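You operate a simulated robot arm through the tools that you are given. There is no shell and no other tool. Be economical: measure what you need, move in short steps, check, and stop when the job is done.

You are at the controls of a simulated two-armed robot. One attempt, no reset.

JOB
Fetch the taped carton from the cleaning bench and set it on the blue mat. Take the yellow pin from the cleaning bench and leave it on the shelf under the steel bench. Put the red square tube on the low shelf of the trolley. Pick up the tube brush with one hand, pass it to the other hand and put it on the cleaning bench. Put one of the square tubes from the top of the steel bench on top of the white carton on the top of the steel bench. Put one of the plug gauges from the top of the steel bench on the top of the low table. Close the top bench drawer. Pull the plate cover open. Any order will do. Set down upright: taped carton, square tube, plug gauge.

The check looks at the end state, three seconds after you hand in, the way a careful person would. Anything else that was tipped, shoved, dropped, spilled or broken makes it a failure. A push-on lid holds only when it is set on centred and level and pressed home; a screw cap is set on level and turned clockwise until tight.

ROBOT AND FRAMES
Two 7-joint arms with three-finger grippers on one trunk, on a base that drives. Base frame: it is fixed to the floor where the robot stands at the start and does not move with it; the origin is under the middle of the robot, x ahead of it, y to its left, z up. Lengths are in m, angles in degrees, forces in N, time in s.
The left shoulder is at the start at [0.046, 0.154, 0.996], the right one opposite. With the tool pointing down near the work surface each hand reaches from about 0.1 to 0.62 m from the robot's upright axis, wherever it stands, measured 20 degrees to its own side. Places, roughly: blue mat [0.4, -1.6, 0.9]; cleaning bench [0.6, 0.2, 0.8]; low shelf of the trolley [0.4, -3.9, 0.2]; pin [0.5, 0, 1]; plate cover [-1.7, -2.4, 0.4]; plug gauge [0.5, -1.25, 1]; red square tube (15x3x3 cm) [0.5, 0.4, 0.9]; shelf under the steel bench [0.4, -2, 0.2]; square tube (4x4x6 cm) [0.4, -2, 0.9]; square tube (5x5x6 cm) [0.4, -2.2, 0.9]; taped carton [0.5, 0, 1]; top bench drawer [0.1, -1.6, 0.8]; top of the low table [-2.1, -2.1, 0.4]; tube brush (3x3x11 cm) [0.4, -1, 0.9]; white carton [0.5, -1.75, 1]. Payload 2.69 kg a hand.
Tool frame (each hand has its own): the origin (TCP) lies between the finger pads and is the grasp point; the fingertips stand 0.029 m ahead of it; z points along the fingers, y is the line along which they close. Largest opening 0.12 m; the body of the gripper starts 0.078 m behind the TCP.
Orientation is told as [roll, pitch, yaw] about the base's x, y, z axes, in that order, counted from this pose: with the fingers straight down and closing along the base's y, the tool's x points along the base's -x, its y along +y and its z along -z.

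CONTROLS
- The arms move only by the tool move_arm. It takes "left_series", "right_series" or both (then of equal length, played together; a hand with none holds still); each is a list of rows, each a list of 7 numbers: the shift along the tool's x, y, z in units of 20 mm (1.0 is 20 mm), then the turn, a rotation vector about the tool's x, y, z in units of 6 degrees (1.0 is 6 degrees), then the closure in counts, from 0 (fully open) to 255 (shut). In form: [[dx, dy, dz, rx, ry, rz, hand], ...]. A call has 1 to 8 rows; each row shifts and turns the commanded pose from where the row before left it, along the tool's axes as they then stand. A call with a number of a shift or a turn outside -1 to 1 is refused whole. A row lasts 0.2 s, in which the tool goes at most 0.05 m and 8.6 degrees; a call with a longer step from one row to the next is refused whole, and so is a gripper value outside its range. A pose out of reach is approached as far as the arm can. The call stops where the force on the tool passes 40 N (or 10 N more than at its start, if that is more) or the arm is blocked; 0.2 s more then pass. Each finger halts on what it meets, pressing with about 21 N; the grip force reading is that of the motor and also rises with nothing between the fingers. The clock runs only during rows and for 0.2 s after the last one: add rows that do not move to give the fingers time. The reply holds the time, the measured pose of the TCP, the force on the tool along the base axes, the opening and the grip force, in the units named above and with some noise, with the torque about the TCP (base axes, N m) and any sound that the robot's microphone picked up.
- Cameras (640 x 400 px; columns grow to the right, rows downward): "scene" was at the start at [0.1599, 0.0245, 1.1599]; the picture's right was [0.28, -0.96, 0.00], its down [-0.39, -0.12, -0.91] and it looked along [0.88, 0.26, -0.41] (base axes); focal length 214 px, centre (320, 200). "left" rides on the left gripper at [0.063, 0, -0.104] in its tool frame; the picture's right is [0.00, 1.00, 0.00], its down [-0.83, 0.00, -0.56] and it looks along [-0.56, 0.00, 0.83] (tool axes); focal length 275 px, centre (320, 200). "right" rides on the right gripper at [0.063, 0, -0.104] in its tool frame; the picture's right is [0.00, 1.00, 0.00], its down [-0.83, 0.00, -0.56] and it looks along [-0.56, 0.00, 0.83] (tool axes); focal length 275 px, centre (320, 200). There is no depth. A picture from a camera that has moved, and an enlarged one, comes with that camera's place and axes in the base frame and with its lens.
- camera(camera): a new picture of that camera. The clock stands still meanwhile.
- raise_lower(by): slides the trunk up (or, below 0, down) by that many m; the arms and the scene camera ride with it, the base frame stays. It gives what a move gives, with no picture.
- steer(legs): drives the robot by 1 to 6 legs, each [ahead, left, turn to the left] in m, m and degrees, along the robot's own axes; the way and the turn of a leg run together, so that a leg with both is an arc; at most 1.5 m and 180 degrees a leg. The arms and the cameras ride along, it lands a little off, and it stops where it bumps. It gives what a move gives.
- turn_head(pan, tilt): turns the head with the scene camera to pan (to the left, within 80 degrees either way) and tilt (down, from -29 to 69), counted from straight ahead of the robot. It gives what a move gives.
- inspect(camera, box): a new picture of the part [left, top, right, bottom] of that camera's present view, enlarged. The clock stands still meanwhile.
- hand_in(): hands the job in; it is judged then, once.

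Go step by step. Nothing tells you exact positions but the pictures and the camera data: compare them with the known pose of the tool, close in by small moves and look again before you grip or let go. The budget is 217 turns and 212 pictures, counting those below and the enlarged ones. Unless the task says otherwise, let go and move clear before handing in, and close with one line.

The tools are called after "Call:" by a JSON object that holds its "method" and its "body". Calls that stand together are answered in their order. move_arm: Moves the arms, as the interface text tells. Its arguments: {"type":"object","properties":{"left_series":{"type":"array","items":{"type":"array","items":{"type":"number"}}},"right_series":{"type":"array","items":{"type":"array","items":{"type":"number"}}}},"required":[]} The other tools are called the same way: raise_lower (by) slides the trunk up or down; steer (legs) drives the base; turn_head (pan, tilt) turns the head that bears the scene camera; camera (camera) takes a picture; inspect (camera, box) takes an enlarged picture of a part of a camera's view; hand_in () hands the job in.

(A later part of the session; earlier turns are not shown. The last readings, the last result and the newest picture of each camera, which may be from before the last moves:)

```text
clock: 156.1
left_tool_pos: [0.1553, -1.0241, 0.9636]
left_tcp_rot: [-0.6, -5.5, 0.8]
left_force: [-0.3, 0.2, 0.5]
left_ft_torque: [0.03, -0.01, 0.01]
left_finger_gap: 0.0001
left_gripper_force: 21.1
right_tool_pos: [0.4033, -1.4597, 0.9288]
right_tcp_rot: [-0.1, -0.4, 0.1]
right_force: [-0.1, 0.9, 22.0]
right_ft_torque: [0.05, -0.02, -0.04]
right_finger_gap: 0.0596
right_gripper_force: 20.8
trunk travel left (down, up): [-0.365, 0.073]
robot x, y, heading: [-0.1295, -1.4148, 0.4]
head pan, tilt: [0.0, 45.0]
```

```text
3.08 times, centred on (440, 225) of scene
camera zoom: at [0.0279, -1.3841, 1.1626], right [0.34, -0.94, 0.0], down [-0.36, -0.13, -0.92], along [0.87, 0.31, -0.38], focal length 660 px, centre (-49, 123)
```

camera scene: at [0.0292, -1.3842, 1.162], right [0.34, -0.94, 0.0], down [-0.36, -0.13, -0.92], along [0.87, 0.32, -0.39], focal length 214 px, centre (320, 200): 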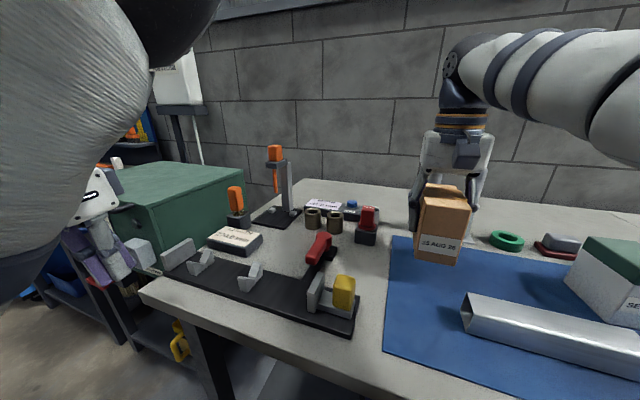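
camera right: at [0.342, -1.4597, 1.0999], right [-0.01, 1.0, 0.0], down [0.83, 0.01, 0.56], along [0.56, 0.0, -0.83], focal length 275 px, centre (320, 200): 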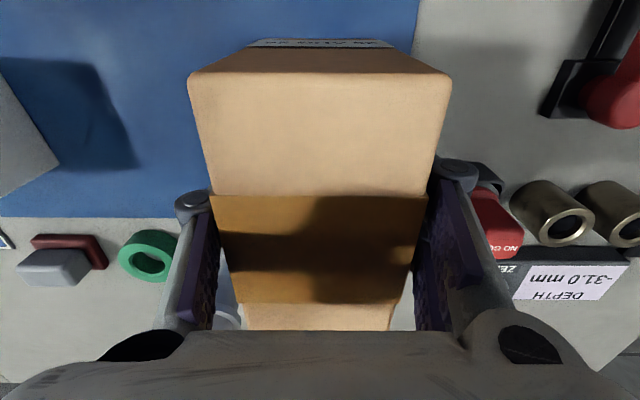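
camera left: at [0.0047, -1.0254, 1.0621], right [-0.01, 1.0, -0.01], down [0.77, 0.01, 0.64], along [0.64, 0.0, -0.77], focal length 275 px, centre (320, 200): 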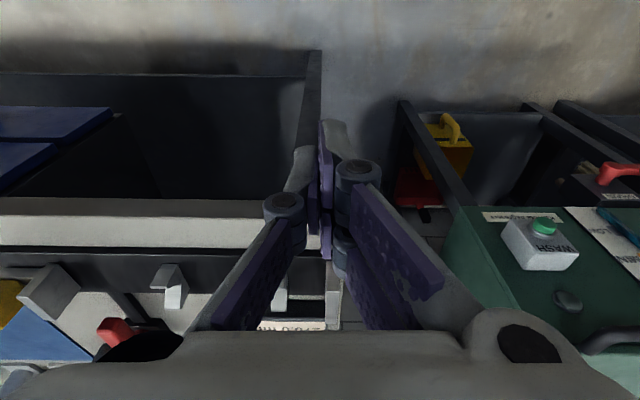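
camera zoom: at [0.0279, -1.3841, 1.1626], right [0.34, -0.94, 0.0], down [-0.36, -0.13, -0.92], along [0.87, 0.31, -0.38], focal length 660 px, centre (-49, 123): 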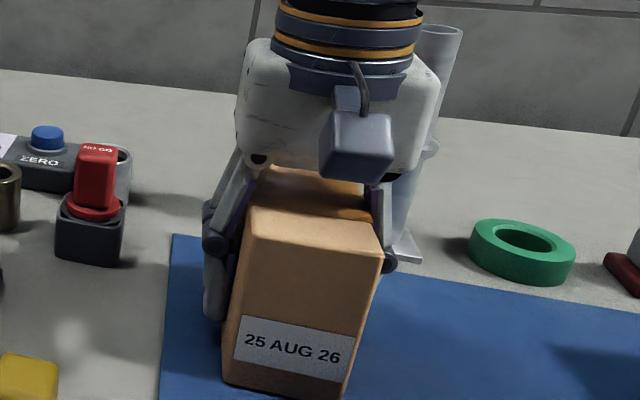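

It has touched down on the mat. I ease, open and rise clear.

Call:
{"method": "move_arm", "body": {"right_series": [[0, 0, -0.1, 0, 0, 0, 255], [0, 0, 0, 0, 0, 0, 90], [0, 0, 0, 0, 0, 0, 60], [0, 0, -0.5, 0, 0, 0, 60], [0, 0, -1, 0, 0, 0, 60], [0, 0, -1, 0, 0, 0, 60], [0, 0, -1, 0, 0, 0, 60], [0, 0, -1, 0, 0, 0, 60]]}}

Call:
{"method": "camera", "body": {"camera": "right"}}

Call:
{"method": "inspect", "body": {"camera": "scene", "box": [170, 130, 490, 330]}}

```text
clock: 157.9
left_tool_pos: [0.1568, -1.0258, 0.963]
left_tcp_rot: [-0.6, -5.5, 0.9]
left_force: [0.2, 0.8, -0.8]
left_ft_torque: [0.0, 0.02, -0.01]
left_finger_gap: 0.0001
left_gripper_force: 21.2
right_tool_pos: [0.398, -1.4599, 1.007]
right_tcp_rot: [-0.1, -0.1, 0.1]
right_force: [0.3, 0.2, 0.4]
right_ft_torque: [0.01, 0.01, 0.01]
right_finger_gap: 0.0919
right_gripper_force: 0.1
right hand out of reach, approached as far as the arm can: row 8
trunk travel left (down, up): [-0.365, 0.073]
robot x, y, heading: [-0.1313, -1.4159, 0.2]
head pan, tilt: [0.0, 45.0]
```

```text
163 pictures are left
camera right: at [0.3369, -1.4608, 1.1119], right [-0.01, 1.0, 0.0], down [0.83, 0.01, 0.56], along [0.56, 0.0, -0.83], focal length 275 px, centre (320, 200)
```

right: 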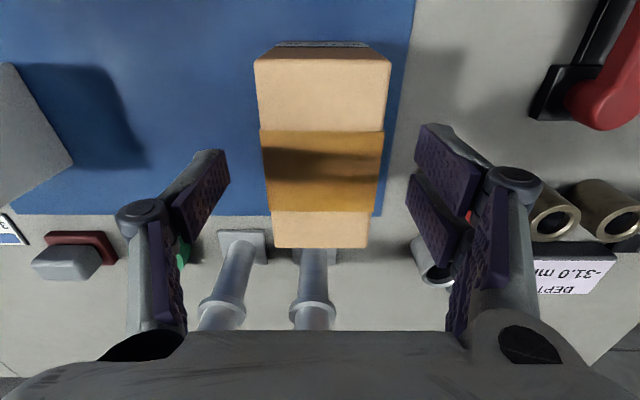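

```text
2.00 times, centred on (330, 230) of scene
camera zoom: at [0.0294, -1.3848, 1.1626], right [0.33, -0.94, 0.0], down [-0.36, -0.13, -0.92], along [0.87, 0.31, -0.38], focal length 429 px, centre (300, 140)
```

zoom: 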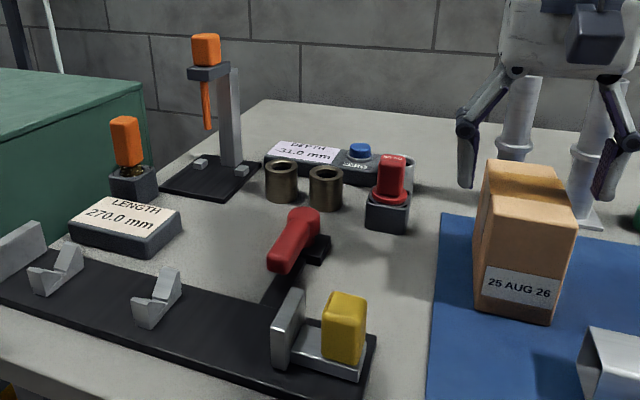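

The carton stands on the mat. Before going on I look closely at the candidates for the plug gauge and the brush.

Call:
{"method": "inspect", "body": {"camera": "scene", "box": [290, 190, 390, 250]}}

Call:
{"method": "inspect", "body": {"camera": "scene", "box": [210, 135, 310, 235]}}

Call:
{"method": "inspect", "body": {"camera": "right", "box": [400, 120, 640, 300]}}

```text
6.40 times, centred on (340, 220) of scene
camera zoom: at [0.0294, -1.3848, 1.1626], right [0.33, -0.94, 0.0], down [-0.36, -0.13, -0.92], along [0.87, 0.31, -0.38], focal length 1373 px, centre (192, 72)
```

zoom: 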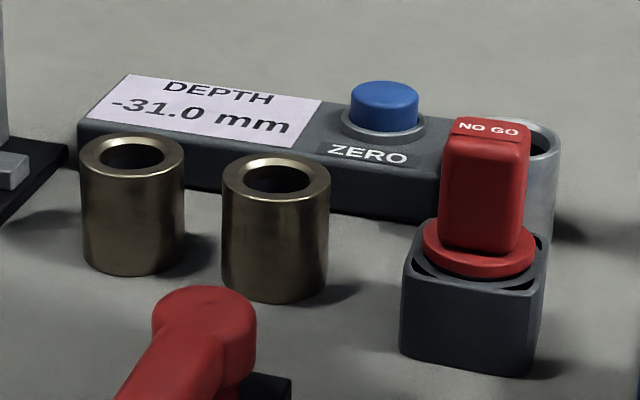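

```text
4.00 times, centred on (260, 185) of scene
camera zoom: at [0.0294, -1.3848, 1.1626], right [0.33, -0.94, 0.0], down [-0.36, -0.13, -0.92], along [0.87, 0.31, -0.38], focal length 858 px, centre (560, 260)
```

zoom: 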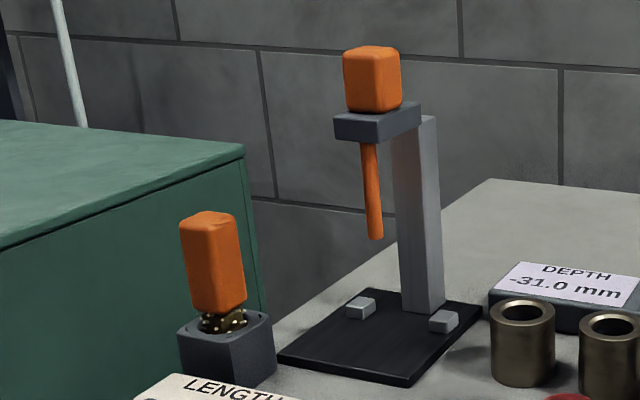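

```text
2.22 times, centred on (520, 210) of right
camera zoom: at [0.3369, -1.4608, 1.1119], right [-0.01, 1.0, 0.0], down [0.83, 0.01, 0.56], along [0.56, 0.0, -0.83], focal length 612 px, centre (-124, 178)
```

zoom: 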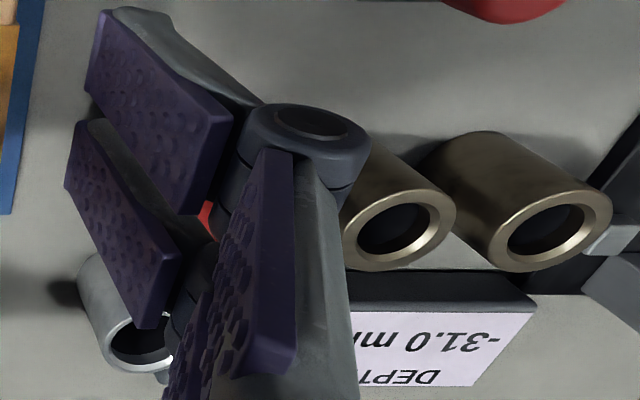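

The red "NO GO" gauge in its holder is a plug gauge; the brush is the orange handle with bristles at ≈(0.44, −1.00). I retract the right hand, square the left hand and raise everything, then shift left for the brush.

Call:
{"method": "move_arm", "body": {"left_series": [[0, 0, -1, 0, 0.92, 0, 60], [0, 0, -1, 0, 0, 0, 60], [0, 0, -1, 0, 0, 0, 60], [0, 0, 0, 0, 0, 0, 60], [0, 0, 0, 0, 0, 0, 60], [0, 0, 0, 0, 0, 0, 60], [0, 0, 0, 0, 0, 0, 60], [0, 0, 0, 0, 0, 0, 60]], "right_series": [[1, 0, 0, 0, 0, 0, 0], [1, 0, -0.5, 0, 0, 0, 0], [1, 0, -0.5, 0, 0, 0, 0], [1, 0, 0, 0, 0, 0, 0], [1, 0, 0, 0, 0, 0, 0], [1, 0, 0, 0, 0, 0, 0], [1, 0, 0, 0, 0, 0, 0], [1, 0, 0, 0, 0, 0, 0]]}}

Call:
{"method": "raise_lower", "body": {"by": 0.06}}

Call:
{"method": "steer", "body": {"legs": [[0, 0.17, 0]]}}

Call:
{"method": "camera", "body": {"camera": "left"}}

Call:
{"method": "camera", "body": {"camera": "scene"}}

```text
clock: 159.7
left_tool_pos: [0.1548, -1.0246, 1.0236]
left_tcp_rot: [-0.6, 0.0, 0.7]
left_force: [-0.1, -1.0, -0.7]
left_ft_torque: [0.04, 0.02, -0.03]
left_finger_gap: 0.0917
left_gripper_force: 0.1
right_tool_pos: [0.2539, -1.4582, 1.0313]
right_tcp_rot: [0.0, -0.2, 0.2]
right_force: [0.3, 0.8, -0.5]
right_ft_torque: [0.01, -0.04, 0.0]
right_finger_gap: 0.12
right_gripper_force: 0.1
right hand out of reach, approached as far as the arm can: row 1, 2
trunk travel left (down, up): [-0.365, 0.073]
robot x, y, heading: [-0.1282, -1.4149, -0.1]
head pan, tilt: [0.0, 45.0]
```

```text
clock: 160.7
left_tool_pos: [0.1555, -1.0235, 1.0859]
left_tcp_rot: [-0.8, -0.2, 0.7]
left_force: [-0.1, 0.3, -0.9]
left_ft_torque: [0.01, 0.0, -0.03]
left_finger_gap: 0.0917
left_gripper_force: 0.0
right_tool_pos: [0.2556, -1.4575, 1.0897]
right_tcp_rot: [-0.1, 0.1, 0.1]
right_force: [0.3, -0.3, -0.8]
right_ft_torque: [0.0, 0.01, 0.0]
right_finger_gap: 0.1199
right_gripper_force: 0.1
trunk travel left (down, up): [-0.425, 0.013]
robot x, y, heading: [-0.1296, -1.4181, 0.3]
head pan, tilt: [0.0, 45.0]
```

```text
clock: 162.7
left_tool_pos: [0.1545, -0.8539, 1.0854]
left_tcp_rot: [-0.6, -0.2, 0.6]
left_force: [1.2, 0.1, 0.7]
left_ft_torque: [-0.01, -0.01, 0.0]
left_finger_gap: 0.0916
left_gripper_force: 0.1
right_tool_pos: [0.2549, -1.2869, 1.0907]
right_tcp_rot: [-0.1, -0.3, 0.1]
right_force: [0.6, -0.2, 0.3]
right_ft_torque: [-0.03, 0.01, 0.01]
right_finger_gap: 0.12
right_gripper_force: 0.1
trunk travel left (down, up): [-0.425, 0.013]
robot x, y, heading: [-0.1318, -1.245, 0.1]
head pan, tilt: [0.0, 45.0]
```

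```text
158 pictures are left
camera left: at [0.091, -0.8548, 1.1886], right [-0.01, 1.0, -0.01], down [0.83, 0.01, 0.56], along [0.56, 0.0, -0.83], focal length 275 px, centre (320, 200)
```

left: 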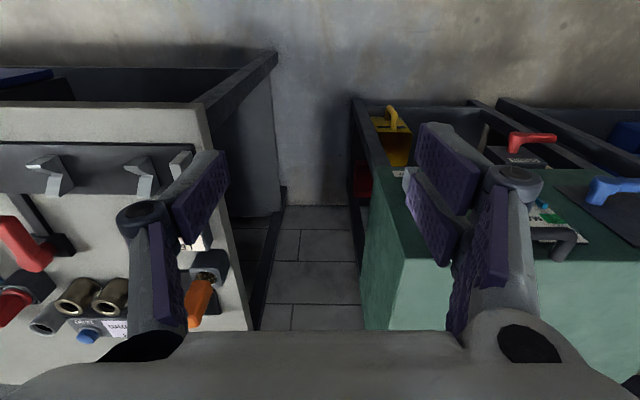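

```text
157 pictures are left
camera scene: at [-0.0274, -1.2458, 1.1987], right [0.0, -1.0, 0.0], down [-0.71, 0.0, -0.71], along [0.71, 0.0, -0.71], focal length 214 px, centre (320, 200)
```

scene: 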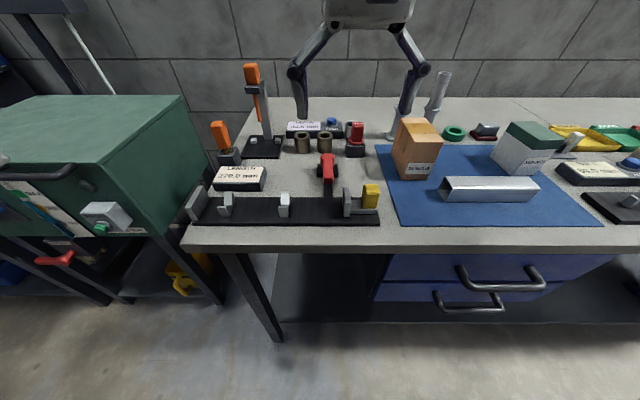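

Brush handle top at ≈(0.427, −1.02, 0.986). I bring the left hand over it.

Call:
{"method": "move_arm", "body": {"left_series": [[-1, -1, 0, 0, 0, 0, 60], [-1, -1, 0, 0, 0, 0, 60], [-1, -1, 0, 0, 0, 0, 60], [-1, -1, 0, 0, 0, 0, 60], [-1, -1, 0, 0, 0, 0, 60], [-1, -1, 0, 0, 0, 0, 60], [-1, -1, 0, 0, 0, 0, 60], [-1, -1, 0, 0, 0, 0, 60]]}}

Call:
{"method": "move_arm", "body": {"left_series": [[-1, 0, 0.5, 0, 0, 0, 60], [-1, 0, 0.5, 0, 0, 0, 60], [-1, 0, 0.5, 0, 0, 0, 60], [-1, 0, 0.5, 0, 0, 0, 60]]}}

Call:
{"method": "camera", "body": {"camera": "left"}}

Call:
{"method": "inspect", "body": {"camera": "scene", "box": [160, 80, 320, 200]}}

```text
clock: 164.4
left_tool_pos: [0.318, -1.0131, 1.088]
left_tcp_rot: [-0.6, -0.2, 0.7]
left_force: [0.3, -0.5, -1.2]
left_ft_torque: [-0.04, 0.03, 0.03]
left_finger_gap: 0.0917
left_gripper_force: 0.0
right_tool_pos: [0.2548, -1.287, 1.0912]
right_tcp_rot: [-0.1, -0.1, 0.1]
right_force: [0.1, 0.0, -0.2]
right_ft_torque: [0.01, 0.02, -0.02]
right_finger_gap: 0.1199
right_gripper_force: 0.1
trunk travel left (down, up): [-0.425, 0.013]
robot x, y, heading: [-0.1321, -1.244, 0.1]
head pan, tilt: [0.0, 45.0]
```

```text
clock: 165.4
left_tool_pos: [0.3972, -1.0113, 1.0485]
left_tcp_rot: [-0.5, -0.1, 0.7]
left_force: [-0.6, 0.4, 0.1]
left_ft_torque: [0.02, 0.0, 0.0]
left_finger_gap: 0.0918
left_gripper_force: 0.0
right_tool_pos: [0.2557, -1.287, 1.092]
right_tcp_rot: [-0.1, -0.1, 0.1]
right_force: [0.8, -0.8, -0.2]
right_ft_torque: [0.03, 0.04, 0.04]
right_finger_gap: 0.12
right_gripper_force: 0.0
trunk travel left (down, up): [-0.425, 0.013]
robot x, y, heading: [-0.1283, -1.2475, 0.2]
head pan, tilt: [0.0, 45.0]
```

```text
156 pictures are left
camera left: at [0.3338, -1.0115, 1.1509], right [-0.01, 1.0, -0.01], down [0.83, 0.01, 0.56], along [0.56, 0.0, -0.83], focal length 275 px, centre (320, 200)
```

left: 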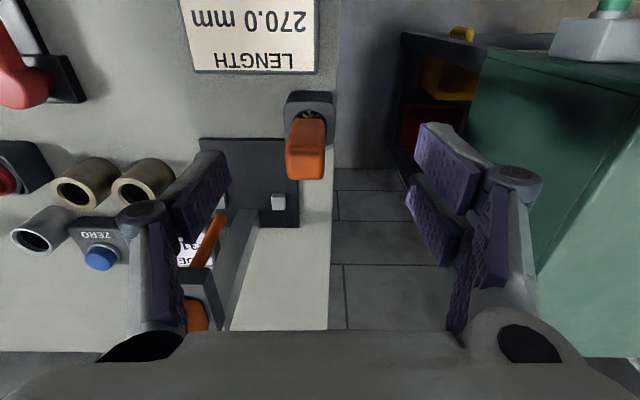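

```text
3.33 times, centred on (240, 140) of scene
camera zoom: at [-0.0268, -1.2458, 1.1986], right [0.0, -1.0, 0.0], down [-0.71, 0.0, -0.71], along [0.71, 0.0, -0.71], focal length 715 px, centre (587, 400)
```

zoom: 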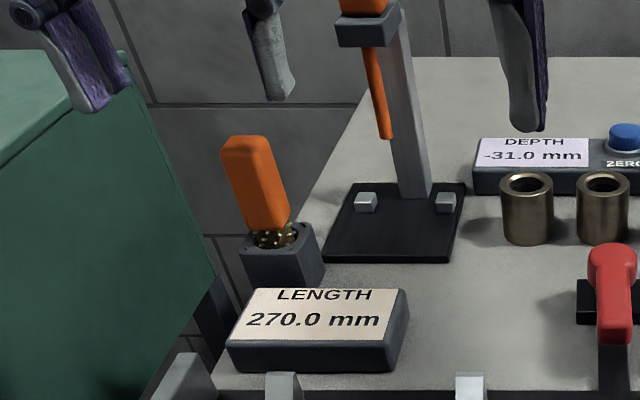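

The depth stand is close on the −y side, so I turn the left gripper 90° to close along x before descending.

Call:
{"method": "move_arm", "body": {"left_series": [[0, 0, 0, 0, 0, 1, 60], [0, 0, 0, 0, 0, 1, 60], [0, 0, 0, 0, 0, 1, 60], [0, 0, 0, 0, 0, 1, 60], [0, 0, 0, 0, 0, 1, 60], [0, 0, 0, 0, 0, 1, 60], [0, 0, 0, 0, 0, 1, 60], [0, 0, 0, 0, 0, 1, 60]]}}

Call:
{"method": "move_arm", "body": {"left_series": [[0, 0, 0, 0, 0, 1, 60], [0, 0, 0, 0, 0, 1, 60], [0, 0, 0, 0, 0, 1, 60], [0, 0, 0, 0, 0, 1, 60], [0, 0, 0, 0, 0, 1, 60], [0, 0, 0, 0, 0, 1, 60], [0, 0, 0, 0, 0, 1, 60], [0, 0, 0, 0, 0, 0, 60]]}}

Call:
{"method": "camera", "body": {"camera": "left"}}

```text
clock: 167.2
left_tool_pos: [0.3963, -1.0123, 1.0484]
left_tcp_rot: [-0.3, -0.6, -47.5]
left_force: [0.2, -0.4, -0.7]
left_ft_torque: [0.03, 0.0, 0.01]
left_finger_gap: 0.0917
left_gripper_force: 0.1
right_tool_pos: [0.2544, -1.288, 1.091]
right_tcp_rot: [0.0, -0.3, 0.1]
right_force: [0.2, 1.0, 0.4]
right_ft_torque: [0.01, 0.03, 0.0]
right_finger_gap: 0.1198
right_gripper_force: 0.1
trunk travel left (down, up): [-0.425, 0.013]
robot x, y, heading: [-0.1303, -1.2437, 0.1]
head pan, tilt: [0.0, 45.0]
```

```text
clock: 169.1
left_tool_pos: [0.3971, -1.0115, 1.0477]
left_tcp_rot: [0.1, -0.6, -89.4]
left_force: [0.8, -0.1, -0.7]
left_ft_torque: [0.0, 0.01, -0.02]
left_finger_gap: 0.0921
left_gripper_force: 0.1
right_tool_pos: [0.2552, -1.2886, 1.0899]
right_tcp_rot: [-0.1, -0.2, 0.1]
right_force: [-0.6, 0.2, 0.1]
right_ft_torque: [0.0, -0.03, -0.01]
right_finger_gap: 0.1199
right_gripper_force: 0.2
trunk travel left (down, up): [-0.425, 0.013]
robot x, y, heading: [-0.128, -1.242, 0.1]
head pan, tilt: [0.0, 45.0]
```

```text
154 pictures are left
camera left: at [0.3958, -0.9486, 1.1508], right [1.0, 0.01, 0.0], down [0.0, -0.83, 0.56], along [0.01, -0.56, -0.83], focal length 275 px, centre (320, 200)
```

left: 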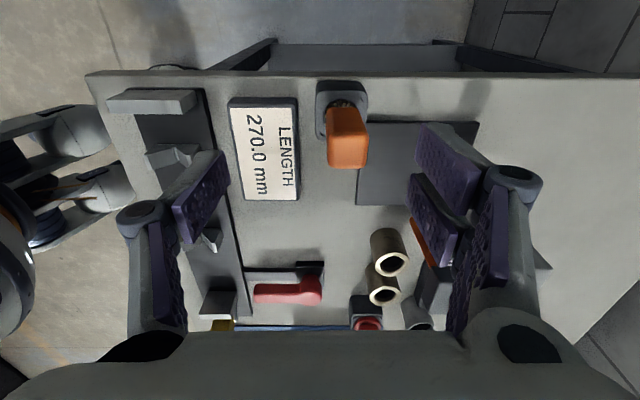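

I centre on the handle, descend and close.

Call:
{"method": "move_arm", "body": {"left_series": [[-0.35, 1, 0, 0, 0, 0, 60], [0, 0, 0.83, 0, 0, 0, 60], [0, 0, 0.83, 0, 0, 0, 60], [0, 0, 0.83, 0, 0, 0, 60], [0, 0, 0.83, 0, 0, 0, 60], [0, 0, 0.83, 0, 0, 0, 60]]}}

Call:
{"method": "camera", "body": {"camera": "left"}}

Call:
{"method": "inspect", "body": {"camera": "scene", "box": [160, 60, 320, 180]}}

```text
clock: 170.4
left_tool_pos: [0.4107, -1.018, 0.9643]
left_tcp_rot: [0.3, -0.6, -89.4]
left_force: [0.1, -0.2, -0.4]
left_ft_torque: [-0.03, 0.0, -0.02]
left_finger_gap: 0.0916
left_gripper_force: 0.0
left hand out of reach, approached as far as the arm can: row 1
right_tool_pos: [0.2554, -1.288, 1.0911]
right_tcp_rot: [-0.1, -0.2, 0.2]
right_force: [-0.1, -1.3, 1.0]
right_ft_torque: [0.01, -0.01, 0.02]
right_finger_gap: 0.1203
right_gripper_force: 0.0
trunk travel left (down, up): [-0.425, 0.013]
robot x, y, heading: [-0.129, -1.2418, 0.2]
head pan, tilt: [0.0, 45.0]
```

```text
153 pictures are left
camera left: at [0.4084, -0.9551, 1.0675], right [1.0, 0.01, 0.0], down [0.0, -0.83, 0.56], along [0.01, -0.56, -0.83], focal length 275 px, centre (320, 200)
```

left: 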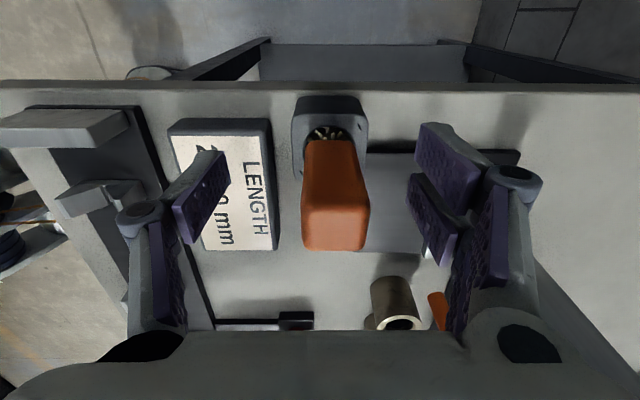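

```text
3.33 times, centred on (240, 120) of scene
camera zoom: at [-0.0272, -1.2462, 1.1987], right [0.0, -1.0, 0.0], down [-0.71, 0.0, -0.71], along [0.71, 0.0, -0.71], focal length 715 px, centre (587, 467)
```

zoom: 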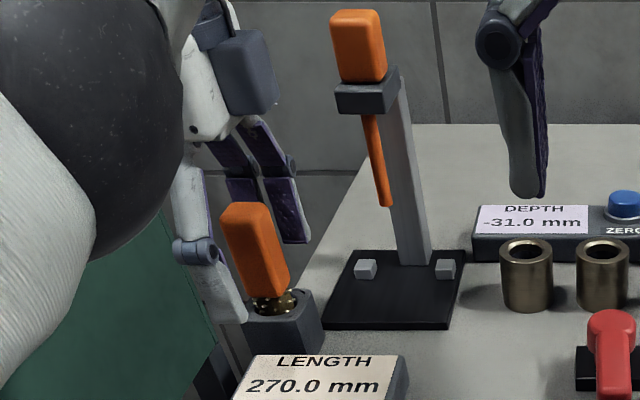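

Call:
{"method": "move_arm", "body": {"left_series": [[0, 0.35, 0, 0, 0, 0, 60], [0, 0, 0, 0, 0, 0, 255], [0, 0, 0, 0, 0, 0, 255], [0, 0, 0, 0, 0, 0, 255], [0, 0, 0, 0, 0, 0, 255]]}}

Call:
{"method": "move_arm", "body": {"left_series": [[0, 0, -1, 0, 0, 0, 255], [0, 0, -1, 0, 0, 0, 255], [0, 0, -1, 0, 0, 0, 255], [0, -0.5, -1, 0, 0, 0, 255], [0, -1, -1, 0, 0, 0, 255], [0, -1, -0.5, 0, 0, 0, 255], [0, -1, -0.5, 0, 0, 0, 255], [0, -1, 0, 0, 0, 0, 255]]}}

Call:
{"method": "camera", "body": {"camera": "left"}}

Call:
{"method": "inspect", "body": {"camera": "scene", "box": [160, 60, 320, 180]}}

```text
clock: 171.7
left_tool_pos: [0.4144, -1.0158, 0.9658]
left_tcp_rot: [0.4, -0.5, -89.3]
left_force: [0.2, -0.9, 0.3]
left_ft_torque: [-0.02, -0.03, 0.02]
left_finger_gap: 0.0252
left_gripper_force: 21.2
right_tool_pos: [0.2536, -1.288, 1.0904]
right_tcp_rot: [-0.1, -0.2, 0.1]
right_force: [-0.2, 0.4, -0.6]
right_ft_torque: [0.02, 0.01, -0.01]
right_finger_gap: 0.1197
right_gripper_force: 0.0
trunk travel left (down, up): [-0.425, 0.013]
robot x, y, heading: [-0.1288, -1.2429, 0.2]
head pan, tilt: [0.0, 45.0]
```

```text
clock: 173.4
left_tool_pos: [0.3256, -1.0173, 1.0835]
left_tcp_rot: [0.2, -0.5, -89.2]
left_force: [-0.4, 0.4, -1.3]
left_ft_torque: [0.02, 0.01, 0.01]
left_finger_gap: 0.0252
left_gripper_force: 20.9
right_tool_pos: [0.2543, -1.288, 1.0905]
right_tcp_rot: [-0.1, -0.2, 0.0]
right_force: [-0.4, -0.1, 1.0]
right_ft_torque: [0.03, 0.03, -0.02]
right_finger_gap: 0.1199
right_gripper_force: 0.1
trunk travel left (down, up): [-0.425, 0.013]
robot x, y, heading: [-0.1313, -1.2438, -0.0]
head pan, tilt: [0.0, 45.0]
```

```text
151 pictures are left
camera left: at [0.325, -0.9553, 1.1873], right [1.0, 0.01, 0.0], down [0.0, -0.83, 0.56], along [0.01, -0.56, -0.83], focal length 275 px, centre (320, 200)
```

left: 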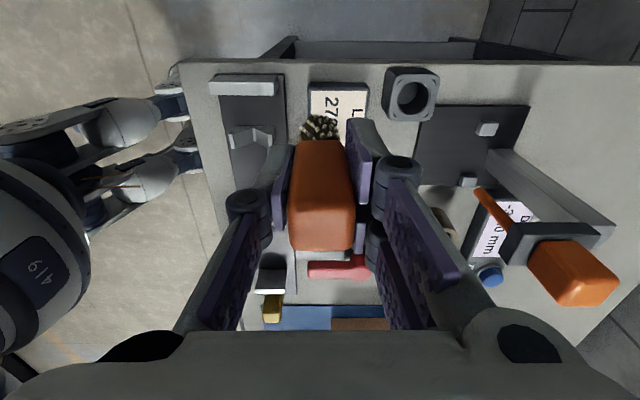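

```text
3.33 times, centred on (240, 120) of scene
camera zoom: at [-0.0277, -1.2463, 1.1988], right [0.0, -1.0, 0.0], down [-0.71, 0.0, -0.71], along [0.71, 0.0, -0.71], focal length 715 px, centre (587, 467)
```

zoom: 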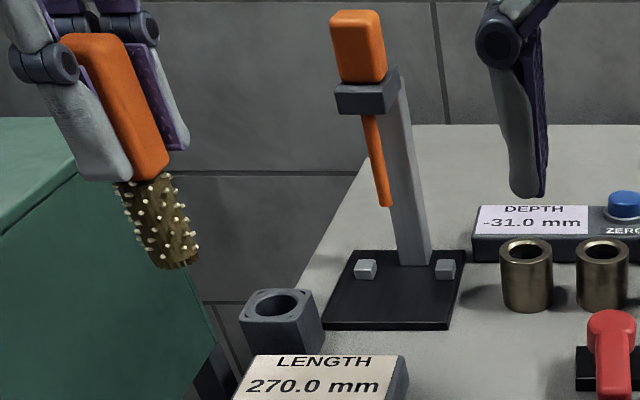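

I have the brush cleanly. I back into open floor and turn both hands for the hand-over (both closing along x, tilted toward each other).

Call:
{"method": "steer", "body": {"legs": [[-0.45, 0, 0]]}}

Call:
{"method": "move_arm", "body": {"left_series": [[0, 0, 0, 0, -1, 0, 255], [0, 0, 0, 0, -1, 0, 255], [0, 0, 0, 0, -1, 0, 255], [0, 0, 0, 0, -1, 0, 255], [0, 0, 0, 0, -1, 0, 255], [0, 0, 0, 0, -1, 0, 255], [0, 0, 0, 0, -1, 0, 255], [0, 0, 0, 0, -0.5, 0, 255]], "right_series": [[0, -0.5, 0.5, 0, 0, 0, 0], [0, -0.5, 0.5, 0, 0, 0, 0], [0, -0.5, 0.5, 0, 0, 0, 0], [0, -0.5, 0.5, 0, 0, 0, 0], [0, 0, 0, 0, 0, -1, 0], [0, 0, 0, 0, 0, -1, 0], [0, 0, 0, 0, 0, -1, 0], [0, 0, 0, 0, 0, -1, 0]]}}

Call:
{"method": "move_arm", "body": {"right_series": [[0, 0, 0, 0, 0, -1, 0], [0, 0, 0, 0, 0, -1, 0], [0, 0, 0, 0, 0, -1, 0], [0, 0, 0, 0, 0, -1, 0], [0, 0, 0, 0, 0, -1, 0], [0, 0, 0, 0, 0, -1, 0], [0, 0, 0, 0, 0, -1, 0], [0, 0, 0, 0, 0, -1, 0]]}}

Call:
{"method": "move_arm", "body": {"right_series": [[0, 0, 0, 0, 0, -1, 0], [0, 0, 0, 0, 0, -1, 0], [0, 0, 0, 0, 0, -1, 0], [0, 0, 0, 0, -1, 0, 0], [0, 0, 0, 0, -1, 0, 0], [0, 0, 0, 0, -1, 0, 0], [0, 0, 0, 0, -1, 0, 0], [0, 0, 0, 0, -1, 0, 0]]}}

Call:
{"method": "camera", "body": {"camera": "scene"}}

```text
clock: 176.2
left_tool_pos: [-0.1236, -1.0179, 1.083]
left_tcp_rot: [0.3, -0.6, -88.9]
left_force: [0.5, 0.3, 0.6]
left_ft_torque: [0.02, -0.02, 0.02]
left_finger_gap: 0.0251
left_gripper_force: 21.4
right_tool_pos: [-0.1949, -1.2884, 1.0913]
right_tcp_rot: [-0.1, -0.2, 0.4]
right_force: [-0.7, -0.8, -0.7]
right_ft_torque: [-0.01, -0.03, 0.03]
right_finger_gap: 0.1201
right_gripper_force: 0.2
trunk travel left (down, up): [-0.425, 0.013]
robot x, y, heading: [-0.5793, -1.2519, 0.5]
head pan, tilt: [0.0, 45.0]
```

```text
clock: 178.0
left_tool_pos: [-0.1234, -1.0175, 1.0841]
left_tcp_rot: [0.2, -45.7, -89.2]
left_force: [0.7, 1.5, -0.5]
left_ft_torque: [-0.01, 0.0, 0.06]
left_finger_gap: 0.0255
left_gripper_force: 21.2
right_tool_pos: [-0.1939, -1.3289, 1.0509]
right_tcp_rot: [-0.1, -0.1, 24.5]
right_force: [-1.2, 0.1, 1.1]
right_ft_torque: [-0.02, -0.01, 0.02]
right_finger_gap: 0.1199
right_gripper_force: 0.0
trunk travel left (down, up): [-0.425, 0.013]
robot x, y, heading: [-0.579, -1.2478, 0.6]
head pan, tilt: [0.0, 45.0]
```

```text
clock: 179.8
left_tool_pos: [-0.1232, -1.0173, 1.0847]
left_tcp_rot: [0.3, -45.5, -89.2]
left_force: [-0.3, -0.9, -0.1]
left_ft_torque: [0.01, -0.01, -0.01]
left_finger_gap: 0.0254
left_gripper_force: 20.6
right_tool_pos: [-0.1946, -1.3297, 1.0505]
right_tcp_rot: [-0.2, -0.1, 72.5]
right_force: [-0.4, -0.3, 0.0]
right_ft_torque: [0.03, -0.02, 0.02]
right_finger_gap: 0.1203
right_gripper_force: 0.1
trunk travel left (down, up): [-0.425, 0.013]
robot x, y, heading: [-0.5794, -1.2425, 0.4]
head pan, tilt: [0.0, 45.0]
```

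```text
clock: 181.6
left_tool_pos: [-0.123, -1.0185, 1.0842]
left_tcp_rot: [0.3, -45.6, -89.4]
left_force: [0.2, 0.2, -0.2]
left_ft_torque: [0.01, 0.02, 0.01]
left_finger_gap: 0.0255
left_gripper_force: 21.2
right_tool_pos: [-0.1937, -1.3289, 1.0503]
right_tcp_rot: [-0.2, -30.0, 90.5]
right_force: [0.7, 0.1, -0.2]
right_ft_torque: [0.02, 0.03, -0.01]
right_finger_gap: 0.1202
right_gripper_force: 0.0
trunk travel left (down, up): [-0.425, 0.013]
robot x, y, heading: [-0.5781, -1.2464, 0.3]
head pan, tilt: [0.0, 45.0]
```

```text
149 pictures are left
camera scene: at [-0.4761, -1.2481, 1.1987], right [0.01, -1.0, 0.0], down [-0.71, 0.0, -0.71], along [0.71, 0.0, -0.71], focal length 214 px, centre (320, 200)
```

scene: 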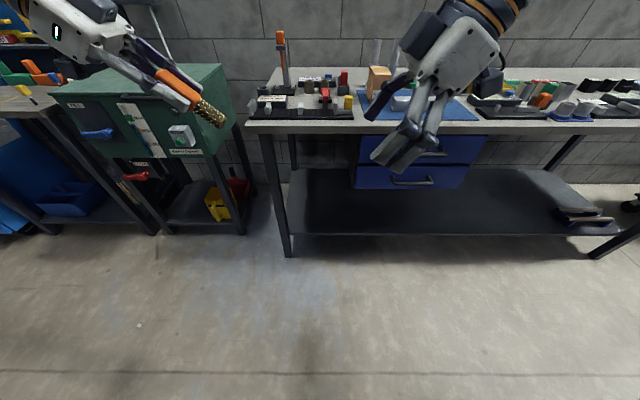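

Both tilts work. I finish the right hand's tilt and move it to the pre-grasp point beside the bristles.

Call:
{"method": "move_arm", "body": {"right_series": [[0, 0, 0, 0, -0.87, 0, 0], [0, 0, 0, 0, -0.87, 0, 0], [0, 0, 0, 0, -0.87, 0, 0], [-0.98, -0.39, 0.585, 0, 0, 0, 0], [-0.98, -0.39, 0.585, 0, 0, 0, 0], [-0.98, -0.39, 0.585, 0, 0, 0, 0], [-0.98, -0.39, 0.585, 0, 0, 0, 0], [-0.98, -0.39, 0.585, 0, 0, 0, 0]]}}

Call:
{"method": "move_arm", "body": {"right_series": [[-0.98, -0.39, 0.585, 0, 0, 0, 0], [-0.98, -0.39, 0.585, 0, 0, 0, 0], [-0.98, -0.39, 0.585, 0, 0, 0, 0], [-0.98, -0.39, 0.585, 0, 0, 0, 0]]}}

Call:
{"method": "turn_head", "body": {"pan": 8, "tilt": 30}}

Call:
{"method": "camera", "body": {"camera": "right"}}

Call:
{"method": "camera", "body": {"camera": "scene"}}

```text
clock: 183.4
left_tool_pos: [-0.1231, -1.0179, 1.0831]
left_tcp_rot: [0.4, -45.6, -89.3]
left_force: [0.2, 0.5, -1.1]
left_ft_torque: [-0.03, -0.06, 0.01]
left_finger_gap: 0.0253
left_gripper_force: 21.0
right_tool_pos: [-0.1527, -1.2162, 1.079]
right_tcp_rot: [-0.3, -45.6, 90.5]
right_force: [0.0, 0.2, 0.3]
right_ft_torque: [-0.03, -0.04, 0.02]
right_finger_gap: 0.1197
right_gripper_force: 0.0
trunk travel left (down, up): [-0.425, 0.013]
robot x, y, heading: [-0.5787, -1.2463, 0.2]
head pan, tilt: [0.0, 45.0]
```

```text
clock: 184.4
left_tool_pos: [-0.1228, -1.0172, 1.0839]
left_tcp_rot: [0.4, -45.5, -89.4]
left_force: [0.0, 0.5, 1.0]
left_ft_torque: [0.01, -0.05, 0.01]
left_finger_gap: 0.0253
left_gripper_force: 20.4
right_tool_pos: [-0.1251, -1.1278, 1.1027]
right_tcp_rot: [-0.2, -45.6, 90.5]
right_force: [-0.9, 0.4, -0.5]
right_ft_torque: [-0.01, 0.01, 0.02]
right_finger_gap: 0.1199
right_gripper_force: 0.0
trunk travel left (down, up): [-0.425, 0.013]
robot x, y, heading: [-0.5783, -1.2485, 0.4]
head pan, tilt: [0.0, 45.0]
```

```text
clock: 185.1
left_tool_pos: [-0.1228, -1.0177, 1.0846]
left_tcp_rot: [0.2, -45.6, -89.3]
left_force: [0.2, -0.7, -0.6]
left_ft_torque: [-0.02, -0.01, -0.01]
left_finger_gap: 0.0254
left_gripper_force: 21.2
right_tool_pos: [-0.1249, -1.1286, 1.1028]
right_tcp_rot: [-0.2, -45.6, 90.5]
right_force: [0.2, -0.8, -0.5]
right_ft_torque: [-0.01, -0.03, 0.03]
right_finger_gap: 0.1202
right_gripper_force: 0.0
trunk travel left (down, up): [-0.425, 0.013]
robot x, y, heading: [-0.5809, -1.2453, 0.4]
head pan, tilt: [8.0, 30.0]
```

```text
148 pictures are left
camera right: at [-0.1223, -1.2483, 1.1312], right [-1.0, -0.01, -0.01], down [-0.01, 0.18, 0.98], along [-0.01, 0.98, -0.18], focal length 275 px, centre (320, 200)
```

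right: 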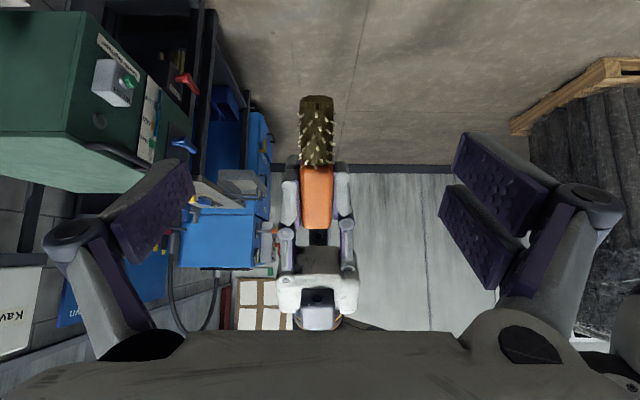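

```text
147 pictures are left
camera scene: at [-0.4681, -1.235, 1.2213], right [0.14, -0.99, 0.0], down [-0.5, -0.07, -0.87], along [0.86, 0.13, -0.5], focal length 214 px, centre (320, 200)
```

scene: 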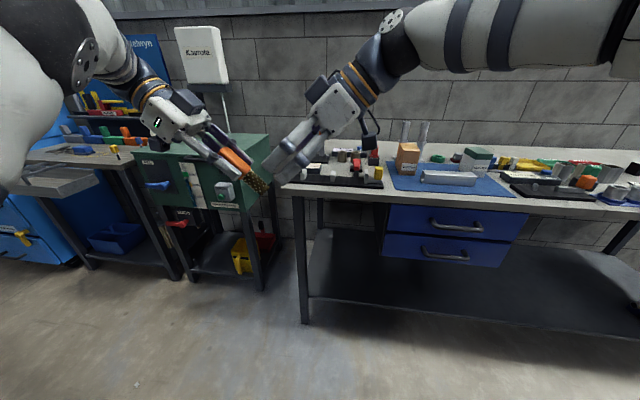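

Aligned. I advance onto the bristles and close the right hand.

Call:
{"method": "move_arm", "body": {"right_series": [[-0.25, 0, 0.9, 0, 0, 0, 0], [0, 0, 0.9, 0, 0, 0, 0], [0, 0, 0.9, 0, 0, 0, 0], [0, 0, 0.9, 0, 0, 0, 0], [0, 0, 0.8, 0, 0, 0, 0]]}}

Call:
{"method": "camera", "body": {"camera": "right"}}

Call:
{"method": "inspect", "body": {"camera": "scene", "box": [180, 100, 340, 220]}}

```text
clock: 186.3
left_tool_pos: [-0.1239, -1.0177, 1.0833]
left_tcp_rot: [0.3, -45.5, -89.3]
left_force: [-0.1, -0.2, 0.2]
left_ft_torque: [-0.03, -0.05, 0.0]
left_finger_gap: 0.0253
left_gripper_force: 21.0
right_tool_pos: [-0.1261, -1.0628, 1.0454]
right_tcp_rot: [-0.1, -45.6, 90.5]
right_force: [0.1, -0.2, -0.2]
right_ft_torque: [0.01, 0.01, -0.02]
right_finger_gap: 0.1202
right_gripper_force: 0.0
trunk travel left (down, up): [-0.425, 0.013]
robot x, y, heading: [-0.5806, -1.2477, 0.3]
head pan, tilt: [8.0, 30.0]
```

```text
146 pictures are left
camera right: at [-0.1228, -1.1814, 1.0734], right [-1.0, -0.01, -0.01], down [-0.01, 0.18, 0.98], along [-0.01, 0.98, -0.18], focal length 275 px, centre (320, 200)
```

right: 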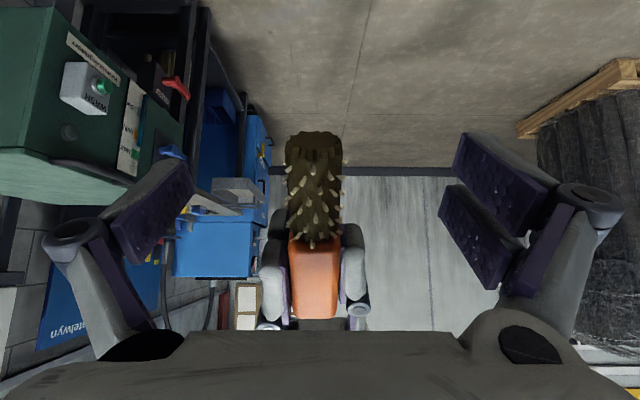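

```text
3.33 times, centred on (260, 160) of scene
camera zoom: at [-0.468, -1.2348, 1.2213], right [0.15, -0.99, 0.0], down [-0.49, -0.07, -0.87], along [0.86, 0.13, -0.5], focal length 715 px, centre (520, 333)
```

zoom: 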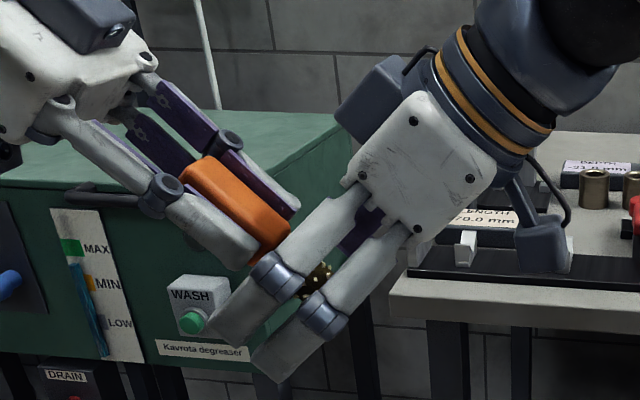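

Call:
{"method": "move_arm", "body": {"right_series": [[0, 0, 0, 0, 0, 0, 255], [0, 0, 0, 0, 0, 0, 255], [0, 0, 0, 0, 0, 0, 255], [0, 0, 0, 0, 0, 0, 255], [0, 0, 0, 0, 0, 0, 255], [0, 0, 0, 0, 0, 0, 255]]}}

Call:
{"method": "move_arm", "body": {"left_series": [[0, 0, 0, 0, 0, 0, 100], [0, 0, 0, 0, 0, 0, 60], [0, 0, 0, 0, 0, 0, 60], [0, 0, -1, 0, 0, 0, 60], [0, 0, -1, 0, 0, 0, 60], [0, 0, -1, 0, 0, 0, 60], [0, 0, -1, 0, 0, 0, 60], [0, 0, -1, 0, 0, 0, 60]]}}

Call:
{"method": "inspect", "body": {"camera": "scene", "box": [180, 100, 340, 220]}}

```text
clock: 187.7
left_tool_pos: [-0.1228, -1.0187, 1.084]
left_tcp_rot: [0.1, -45.6, -89.1]
left_force: [-23.3, -2.4, 3.3]
left_ft_torque: [-0.15, 0.51, -0.63]
left_finger_gap: 0.0255
left_gripper_force: 20.7
right_tool_pos: [-0.1242, -1.063, 1.0459]
right_tcp_rot: [-0.5, -45.6, 90.5]
right_force: [22.4, 1.4, -0.8]
right_ft_torque: [0.02, 0.36, -0.39]
right_finger_gap: 0.022
right_gripper_force: 21.0
trunk travel left (down, up): [-0.425, 0.013]
robot x, y, heading: [-0.5755, -1.2485, 0.3]
head pan, tilt: [8.0, 30.0]
```

```text
clock: 189.5
left_tool_pos: [-0.125, -0.9434, 1.1542]
left_tcp_rot: [0.6, -45.6, -89.0]
left_force: [-0.1, -0.6, -0.3]
left_ft_torque: [0.01, -0.02, 0.01]
left_finger_gap: 0.0918
left_gripper_force: 0.1
right_tool_pos: [-0.1254, -1.0621, 1.0454]
right_tcp_rot: [-0.2, -45.7, 90.5]
right_force: [-0.6, -0.3, 0.2]
right_ft_torque: [-0.03, 0.0, -0.04]
right_finger_gap: 0.0215
right_gripper_force: 21.1
trunk travel left (down, up): [-0.425, 0.013]
robot x, y, heading: [-0.5775, -1.2505, 0.4]
head pan, tilt: [8.0, 30.0]
```

```text
3.33 times, centred on (260, 160) of scene
camera zoom: at [-0.4682, -1.2342, 1.2213], right [0.15, -0.99, 0.0], down [-0.49, -0.07, -0.87], along [0.86, 0.13, -0.5], focal length 715 px, centre (520, 333)
```

zoom: 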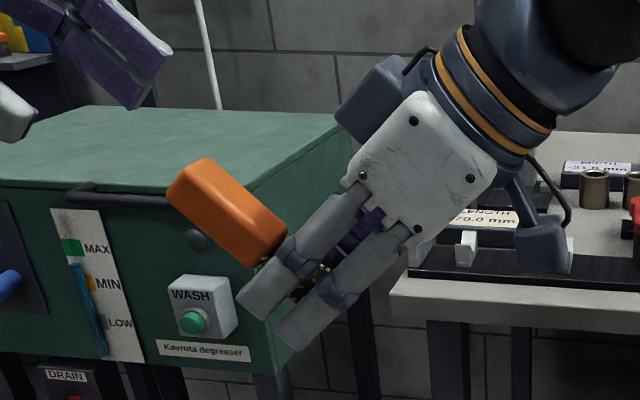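

Hand-over done. I straighten both hands (brush horizontal in the right) and retract the left.

Call:
{"method": "move_arm", "body": {"left_series": [[0, 0, 0, 0, 1, 0, 60], [0, 0, 0, 0, 1, 0, 60], [0, 0, 0, 0, 1, 0, 60], [0, 0, 0, 0, 1, 0, 60], [0, 0, 0, 0, 1, 0, 60], [0, 0, 0, 0, 1, 0, 60], [0, 0, 0, 0, 1, 0, 60], [0, 0, 0, 0, 0.6, 0, 60]], "right_series": [[0, 0, 0, 0, 1, 0, 255], [0, 0, 0, 0, 1, 0, 255], [0, 0, 0, 0, 1, 0, 255], [0, 0, 0, 0, 1, 0, 255], [0, 0, 0, 0, 1, 0, 255], [0, 0, 0, 0, 1, 0, 255], [0, 0, 0, 0, 1, 0, 255], [0, 0, 0, 0, 1, 0, 255]]}}

Call:
{"method": "move_arm", "body": {"left_series": [[0, -1, -0.2, 0, 0, 0, 60], [0, -1, 0, 0, 0, 0, 60], [0, -1, 0, 0, 0, 0, 60], [0, -1, 0, 0, 0, 0, 60], [0, -1, 0, 0, 0, 0, 60], [0, -1, 0, 0, 0, 0, 60], [0, 0, 0, 0, 0, 0, 60], [0, 0, 0, 0, 0, 0, 60]], "right_series": [[1, 1, 0, 0, 0.5, 0, 255], [1, 1, 0, 0, 0.5, 0, 255], [1, 1, 0, 0, 0, 0, 255], [1, 1, 0, 0, 0, 0, 255], [1, 1, 0, 0, 0, 0, 255], [1, 1, 0, 0, 0, 0, 255], [1, 0, 0, 0, 0, 0, 255], [1, 0, 0, 0, 0, 0, 255]]}}

Call:
{"method": "steer", "body": {"legs": [[0, 1.25, 0], [0.35, 0, 0]]}}

Call:
{"method": "turn_head", "body": {"pan": 0, "tilt": 40}}

Call:
{"method": "camera", "body": {"camera": "scene"}}

Call:
{"method": "camera", "body": {"camera": "right"}}

```text
clock: 191.3
left_tool_pos: [-0.1251, -0.9455, 1.1546]
left_tcp_rot: [0.2, 0.1, -89.1]
left_force: [-0.7, 0.7, 0.3]
left_ft_torque: [0.03, 0.0, 0.03]
left_finger_gap: 0.0917
left_gripper_force: 0.0
right_tool_pos: [-0.1381, -1.0909, 1.0384]
right_tcp_rot: [-0.2, -18.5, 90.4]
right_force: [0.1, 0.1, 0.3]
right_ft_torque: [-0.01, -0.02, 0.01]
right_finger_gap: 0.0216
right_gripper_force: 20.3
right hand out of reach, approached as far as the arm can: row 4, 5, 6, 7, 8
trunk travel left (down, up): [-0.425, 0.013]
robot x, y, heading: [-0.5817, -1.25, 0.4]
head pan, tilt: [8.0, 30.0]
```

```text
clock: 193.1
left_tool_pos: [-0.2447, -0.9451, 1.1525]
left_tcp_rot: [-0.3, -0.8, -88.7]
left_force: [-0.1, 0.0, 0.6]
left_ft_torque: [0.0, 0.02, -0.01]
left_finger_gap: 0.0916
left_gripper_force: 0.0
right_tool_pos: [-0.2561, -1.2479, 0.9997]
right_tcp_rot: [-0.2, -12.8, 90.3]
right_force: [0.5, 0.1, 0.1]
right_ft_torque: [-0.01, 0.04, 0.0]
right_finger_gap: 0.0215
right_gripper_force: 21.0
trunk travel left (down, up): [-0.425, 0.013]
robot x, y, heading: [-0.5767, -1.2463, 0.2]
head pan, tilt: [8.0, 30.0]
```

```text
clock: 204.7
left_tool_pos: [0.1105, 0.2842, 1.155]
left_tcp_rot: [-0.1, -0.3, -89.7]
left_force: [0.2, 0.1, -0.6]
left_ft_torque: [0.01, 0.05, -0.01]
left_finger_gap: 0.092
left_gripper_force: 0.1
right_tool_pos: [0.093, -0.0175, 1.0002]
right_tcp_rot: [-0.2, -12.6, 89.6]
right_force: [0.1, 0.0, -0.5]
right_ft_torque: [-0.02, 0.01, 0.02]
right_finger_gap: 0.0217
right_gripper_force: 20.6
trunk travel left (down, up): [-0.425, 0.013]
robot x, y, heading: [-0.2276, -0.0112, -0.5]
head pan, tilt: [8.0, 30.0]
```

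```text
clock: 205.5
left_tool_pos: [0.1098, 0.2838, 1.1543]
left_tcp_rot: [0.0, -0.3, -89.8]
left_force: [0.4, -0.2, -1.1]
left_ft_torque: [-0.02, -0.04, 0.01]
left_finger_gap: 0.0916
left_gripper_force: 0.1
right_tool_pos: [0.0929, -0.0168, 1.0007]
right_tcp_rot: [-0.2, -12.6, 89.5]
right_force: [-0.1, 0.6, -1.0]
right_ft_torque: [-0.03, 0.0, -0.01]
right_finger_gap: 0.0213
right_gripper_force: 21.4
trunk travel left (down, up): [-0.425, 0.013]
robot x, y, heading: [-0.2279, -0.0137, -0.2]
head pan, tilt: [0.0, 40.0]
```

```text
143 pictures are left
camera scene: at [-0.1145, -0.0126, 1.2377], right [0.01, -1.0, 0.0], down [-0.34, 0.0, -0.94], along [0.94, 0.01, -0.34], focal length 214 px, centre (320, 200)
```

scene: 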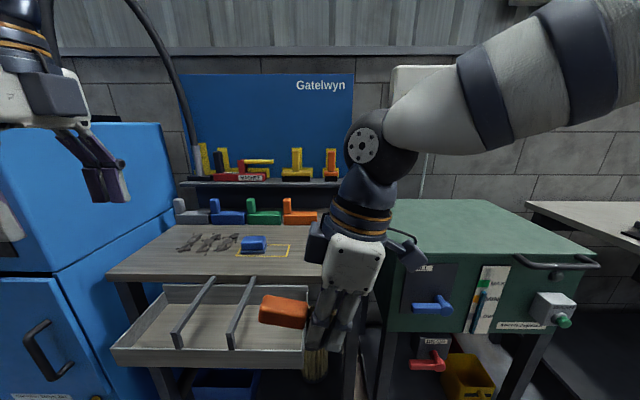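

```text
142 pictures are left
camera right: at [0.0941, -0.1012, 1.0888], right [-1.0, 0.0, 0.0], down [0.0, 0.69, 0.72], along [0.01, 0.72, -0.69], focal length 275 px, centre (320, 200)
```

right: 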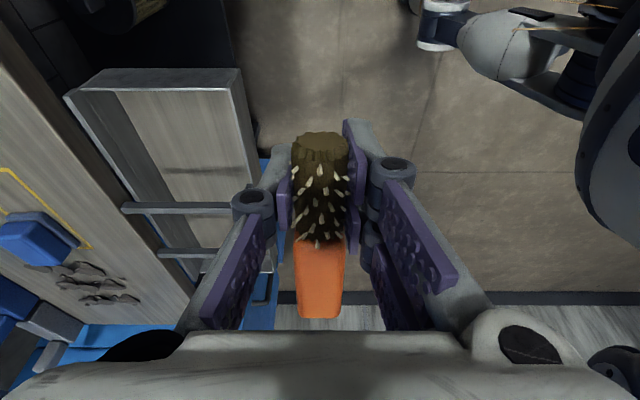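

I drive to the bench and level the brush while extending over the free spot near (0.46, 0.02).

Call:
{"method": "steer", "body": {"legs": [[0.22, 0, 0]]}}

Call:
{"method": "move_arm", "body": {"right_series": [[0, -1, 0, 0, 0.85, 0, 255], [0, -1, 0, 0, 0.85, 0, 255], [0, -1, 0, 0, 0.85, 0, 255], [0, -1, 0, 0, 0.85, 0, 255], [0, -1, 0, 0, 0, 0, 255], [0, -1, 0, 0, 0, 0, 255], [0, -1, 0, 0, 0, 0, 255]]}}

Call:
{"method": "camera", "body": {"camera": "scene"}}

Call:
{"method": "camera", "body": {"camera": "right"}}

```text
clock: 207.1
left_tool_pos: [0.3276, 0.2811, 1.1545]
left_tcp_rot: [-0.1, -0.4, -89.7]
left_force: [0.1, -0.1, -0.8]
left_ft_torque: [0.02, 0.0, 0.04]
left_finger_gap: 0.0917
left_gripper_force: 0.1
right_tool_pos: [0.3106, -0.0182, 1.0011]
right_tcp_rot: [-0.2, -12.7, 89.5]
right_force: [1.0, 0.3, -0.5]
right_ft_torque: [0.02, 0.04, -0.01]
right_finger_gap: 0.0214
right_gripper_force: 20.9
trunk travel left (down, up): [-0.425, 0.013]
robot x, y, heading: [-0.0064, -0.0156, -0.6]
head pan, tilt: [0.0, 40.0]
```

```text
clock: 208.7
left_tool_pos: [0.3298, 0.2831, 1.1537]
left_tcp_rot: [-0.3, -0.5, -89.7]
left_force: [0.4, -0.3, -0.8]
left_ft_torque: [-0.02, 0.01, 0.01]
left_finger_gap: 0.0917
left_gripper_force: 0.0
right_tool_pos: [0.4521, -0.0198, 1.0023]
right_tcp_rot: [-0.1, 7.8, 89.5]
right_force: [0.3, -0.8, 0.5]
right_ft_torque: [-0.01, 0.0, 0.03]
right_finger_gap: 0.0214
right_gripper_force: 20.7
trunk travel left (down, up): [-0.425, 0.013]
robot x, y, heading: [-0.0053, -0.0143, -0.7]
head pan, tilt: [0.0, 40.0]
```

```text
141 pictures are left
camera scene: at [0.104, -0.0171, 1.2321], right [-0.02, -1.0, 0.0], down [-0.39, 0.01, -0.92], along [0.92, -0.02, -0.39], focal length 214 px, centre (320, 200)
```

scene: 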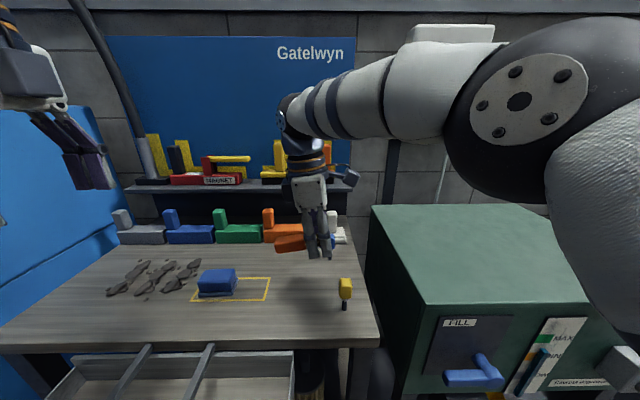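

```text
140 pictures are left
camera right: at [0.4534, -0.0682, 1.1129], right [-1.0, 0.0, 0.0], down [0.0, 0.9, 0.44], along [0.0, 0.44, -0.9], focal length 275 px, centre (320, 200)
```

right: 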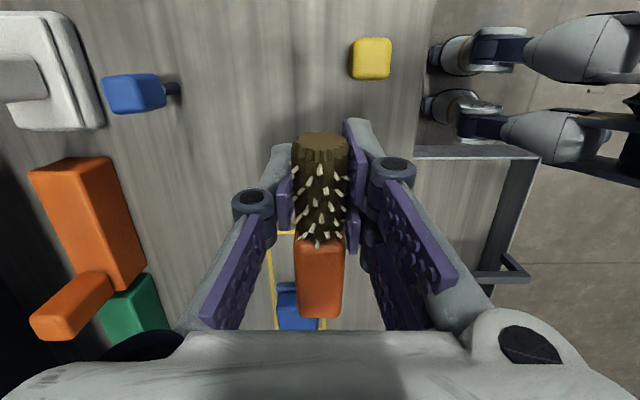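

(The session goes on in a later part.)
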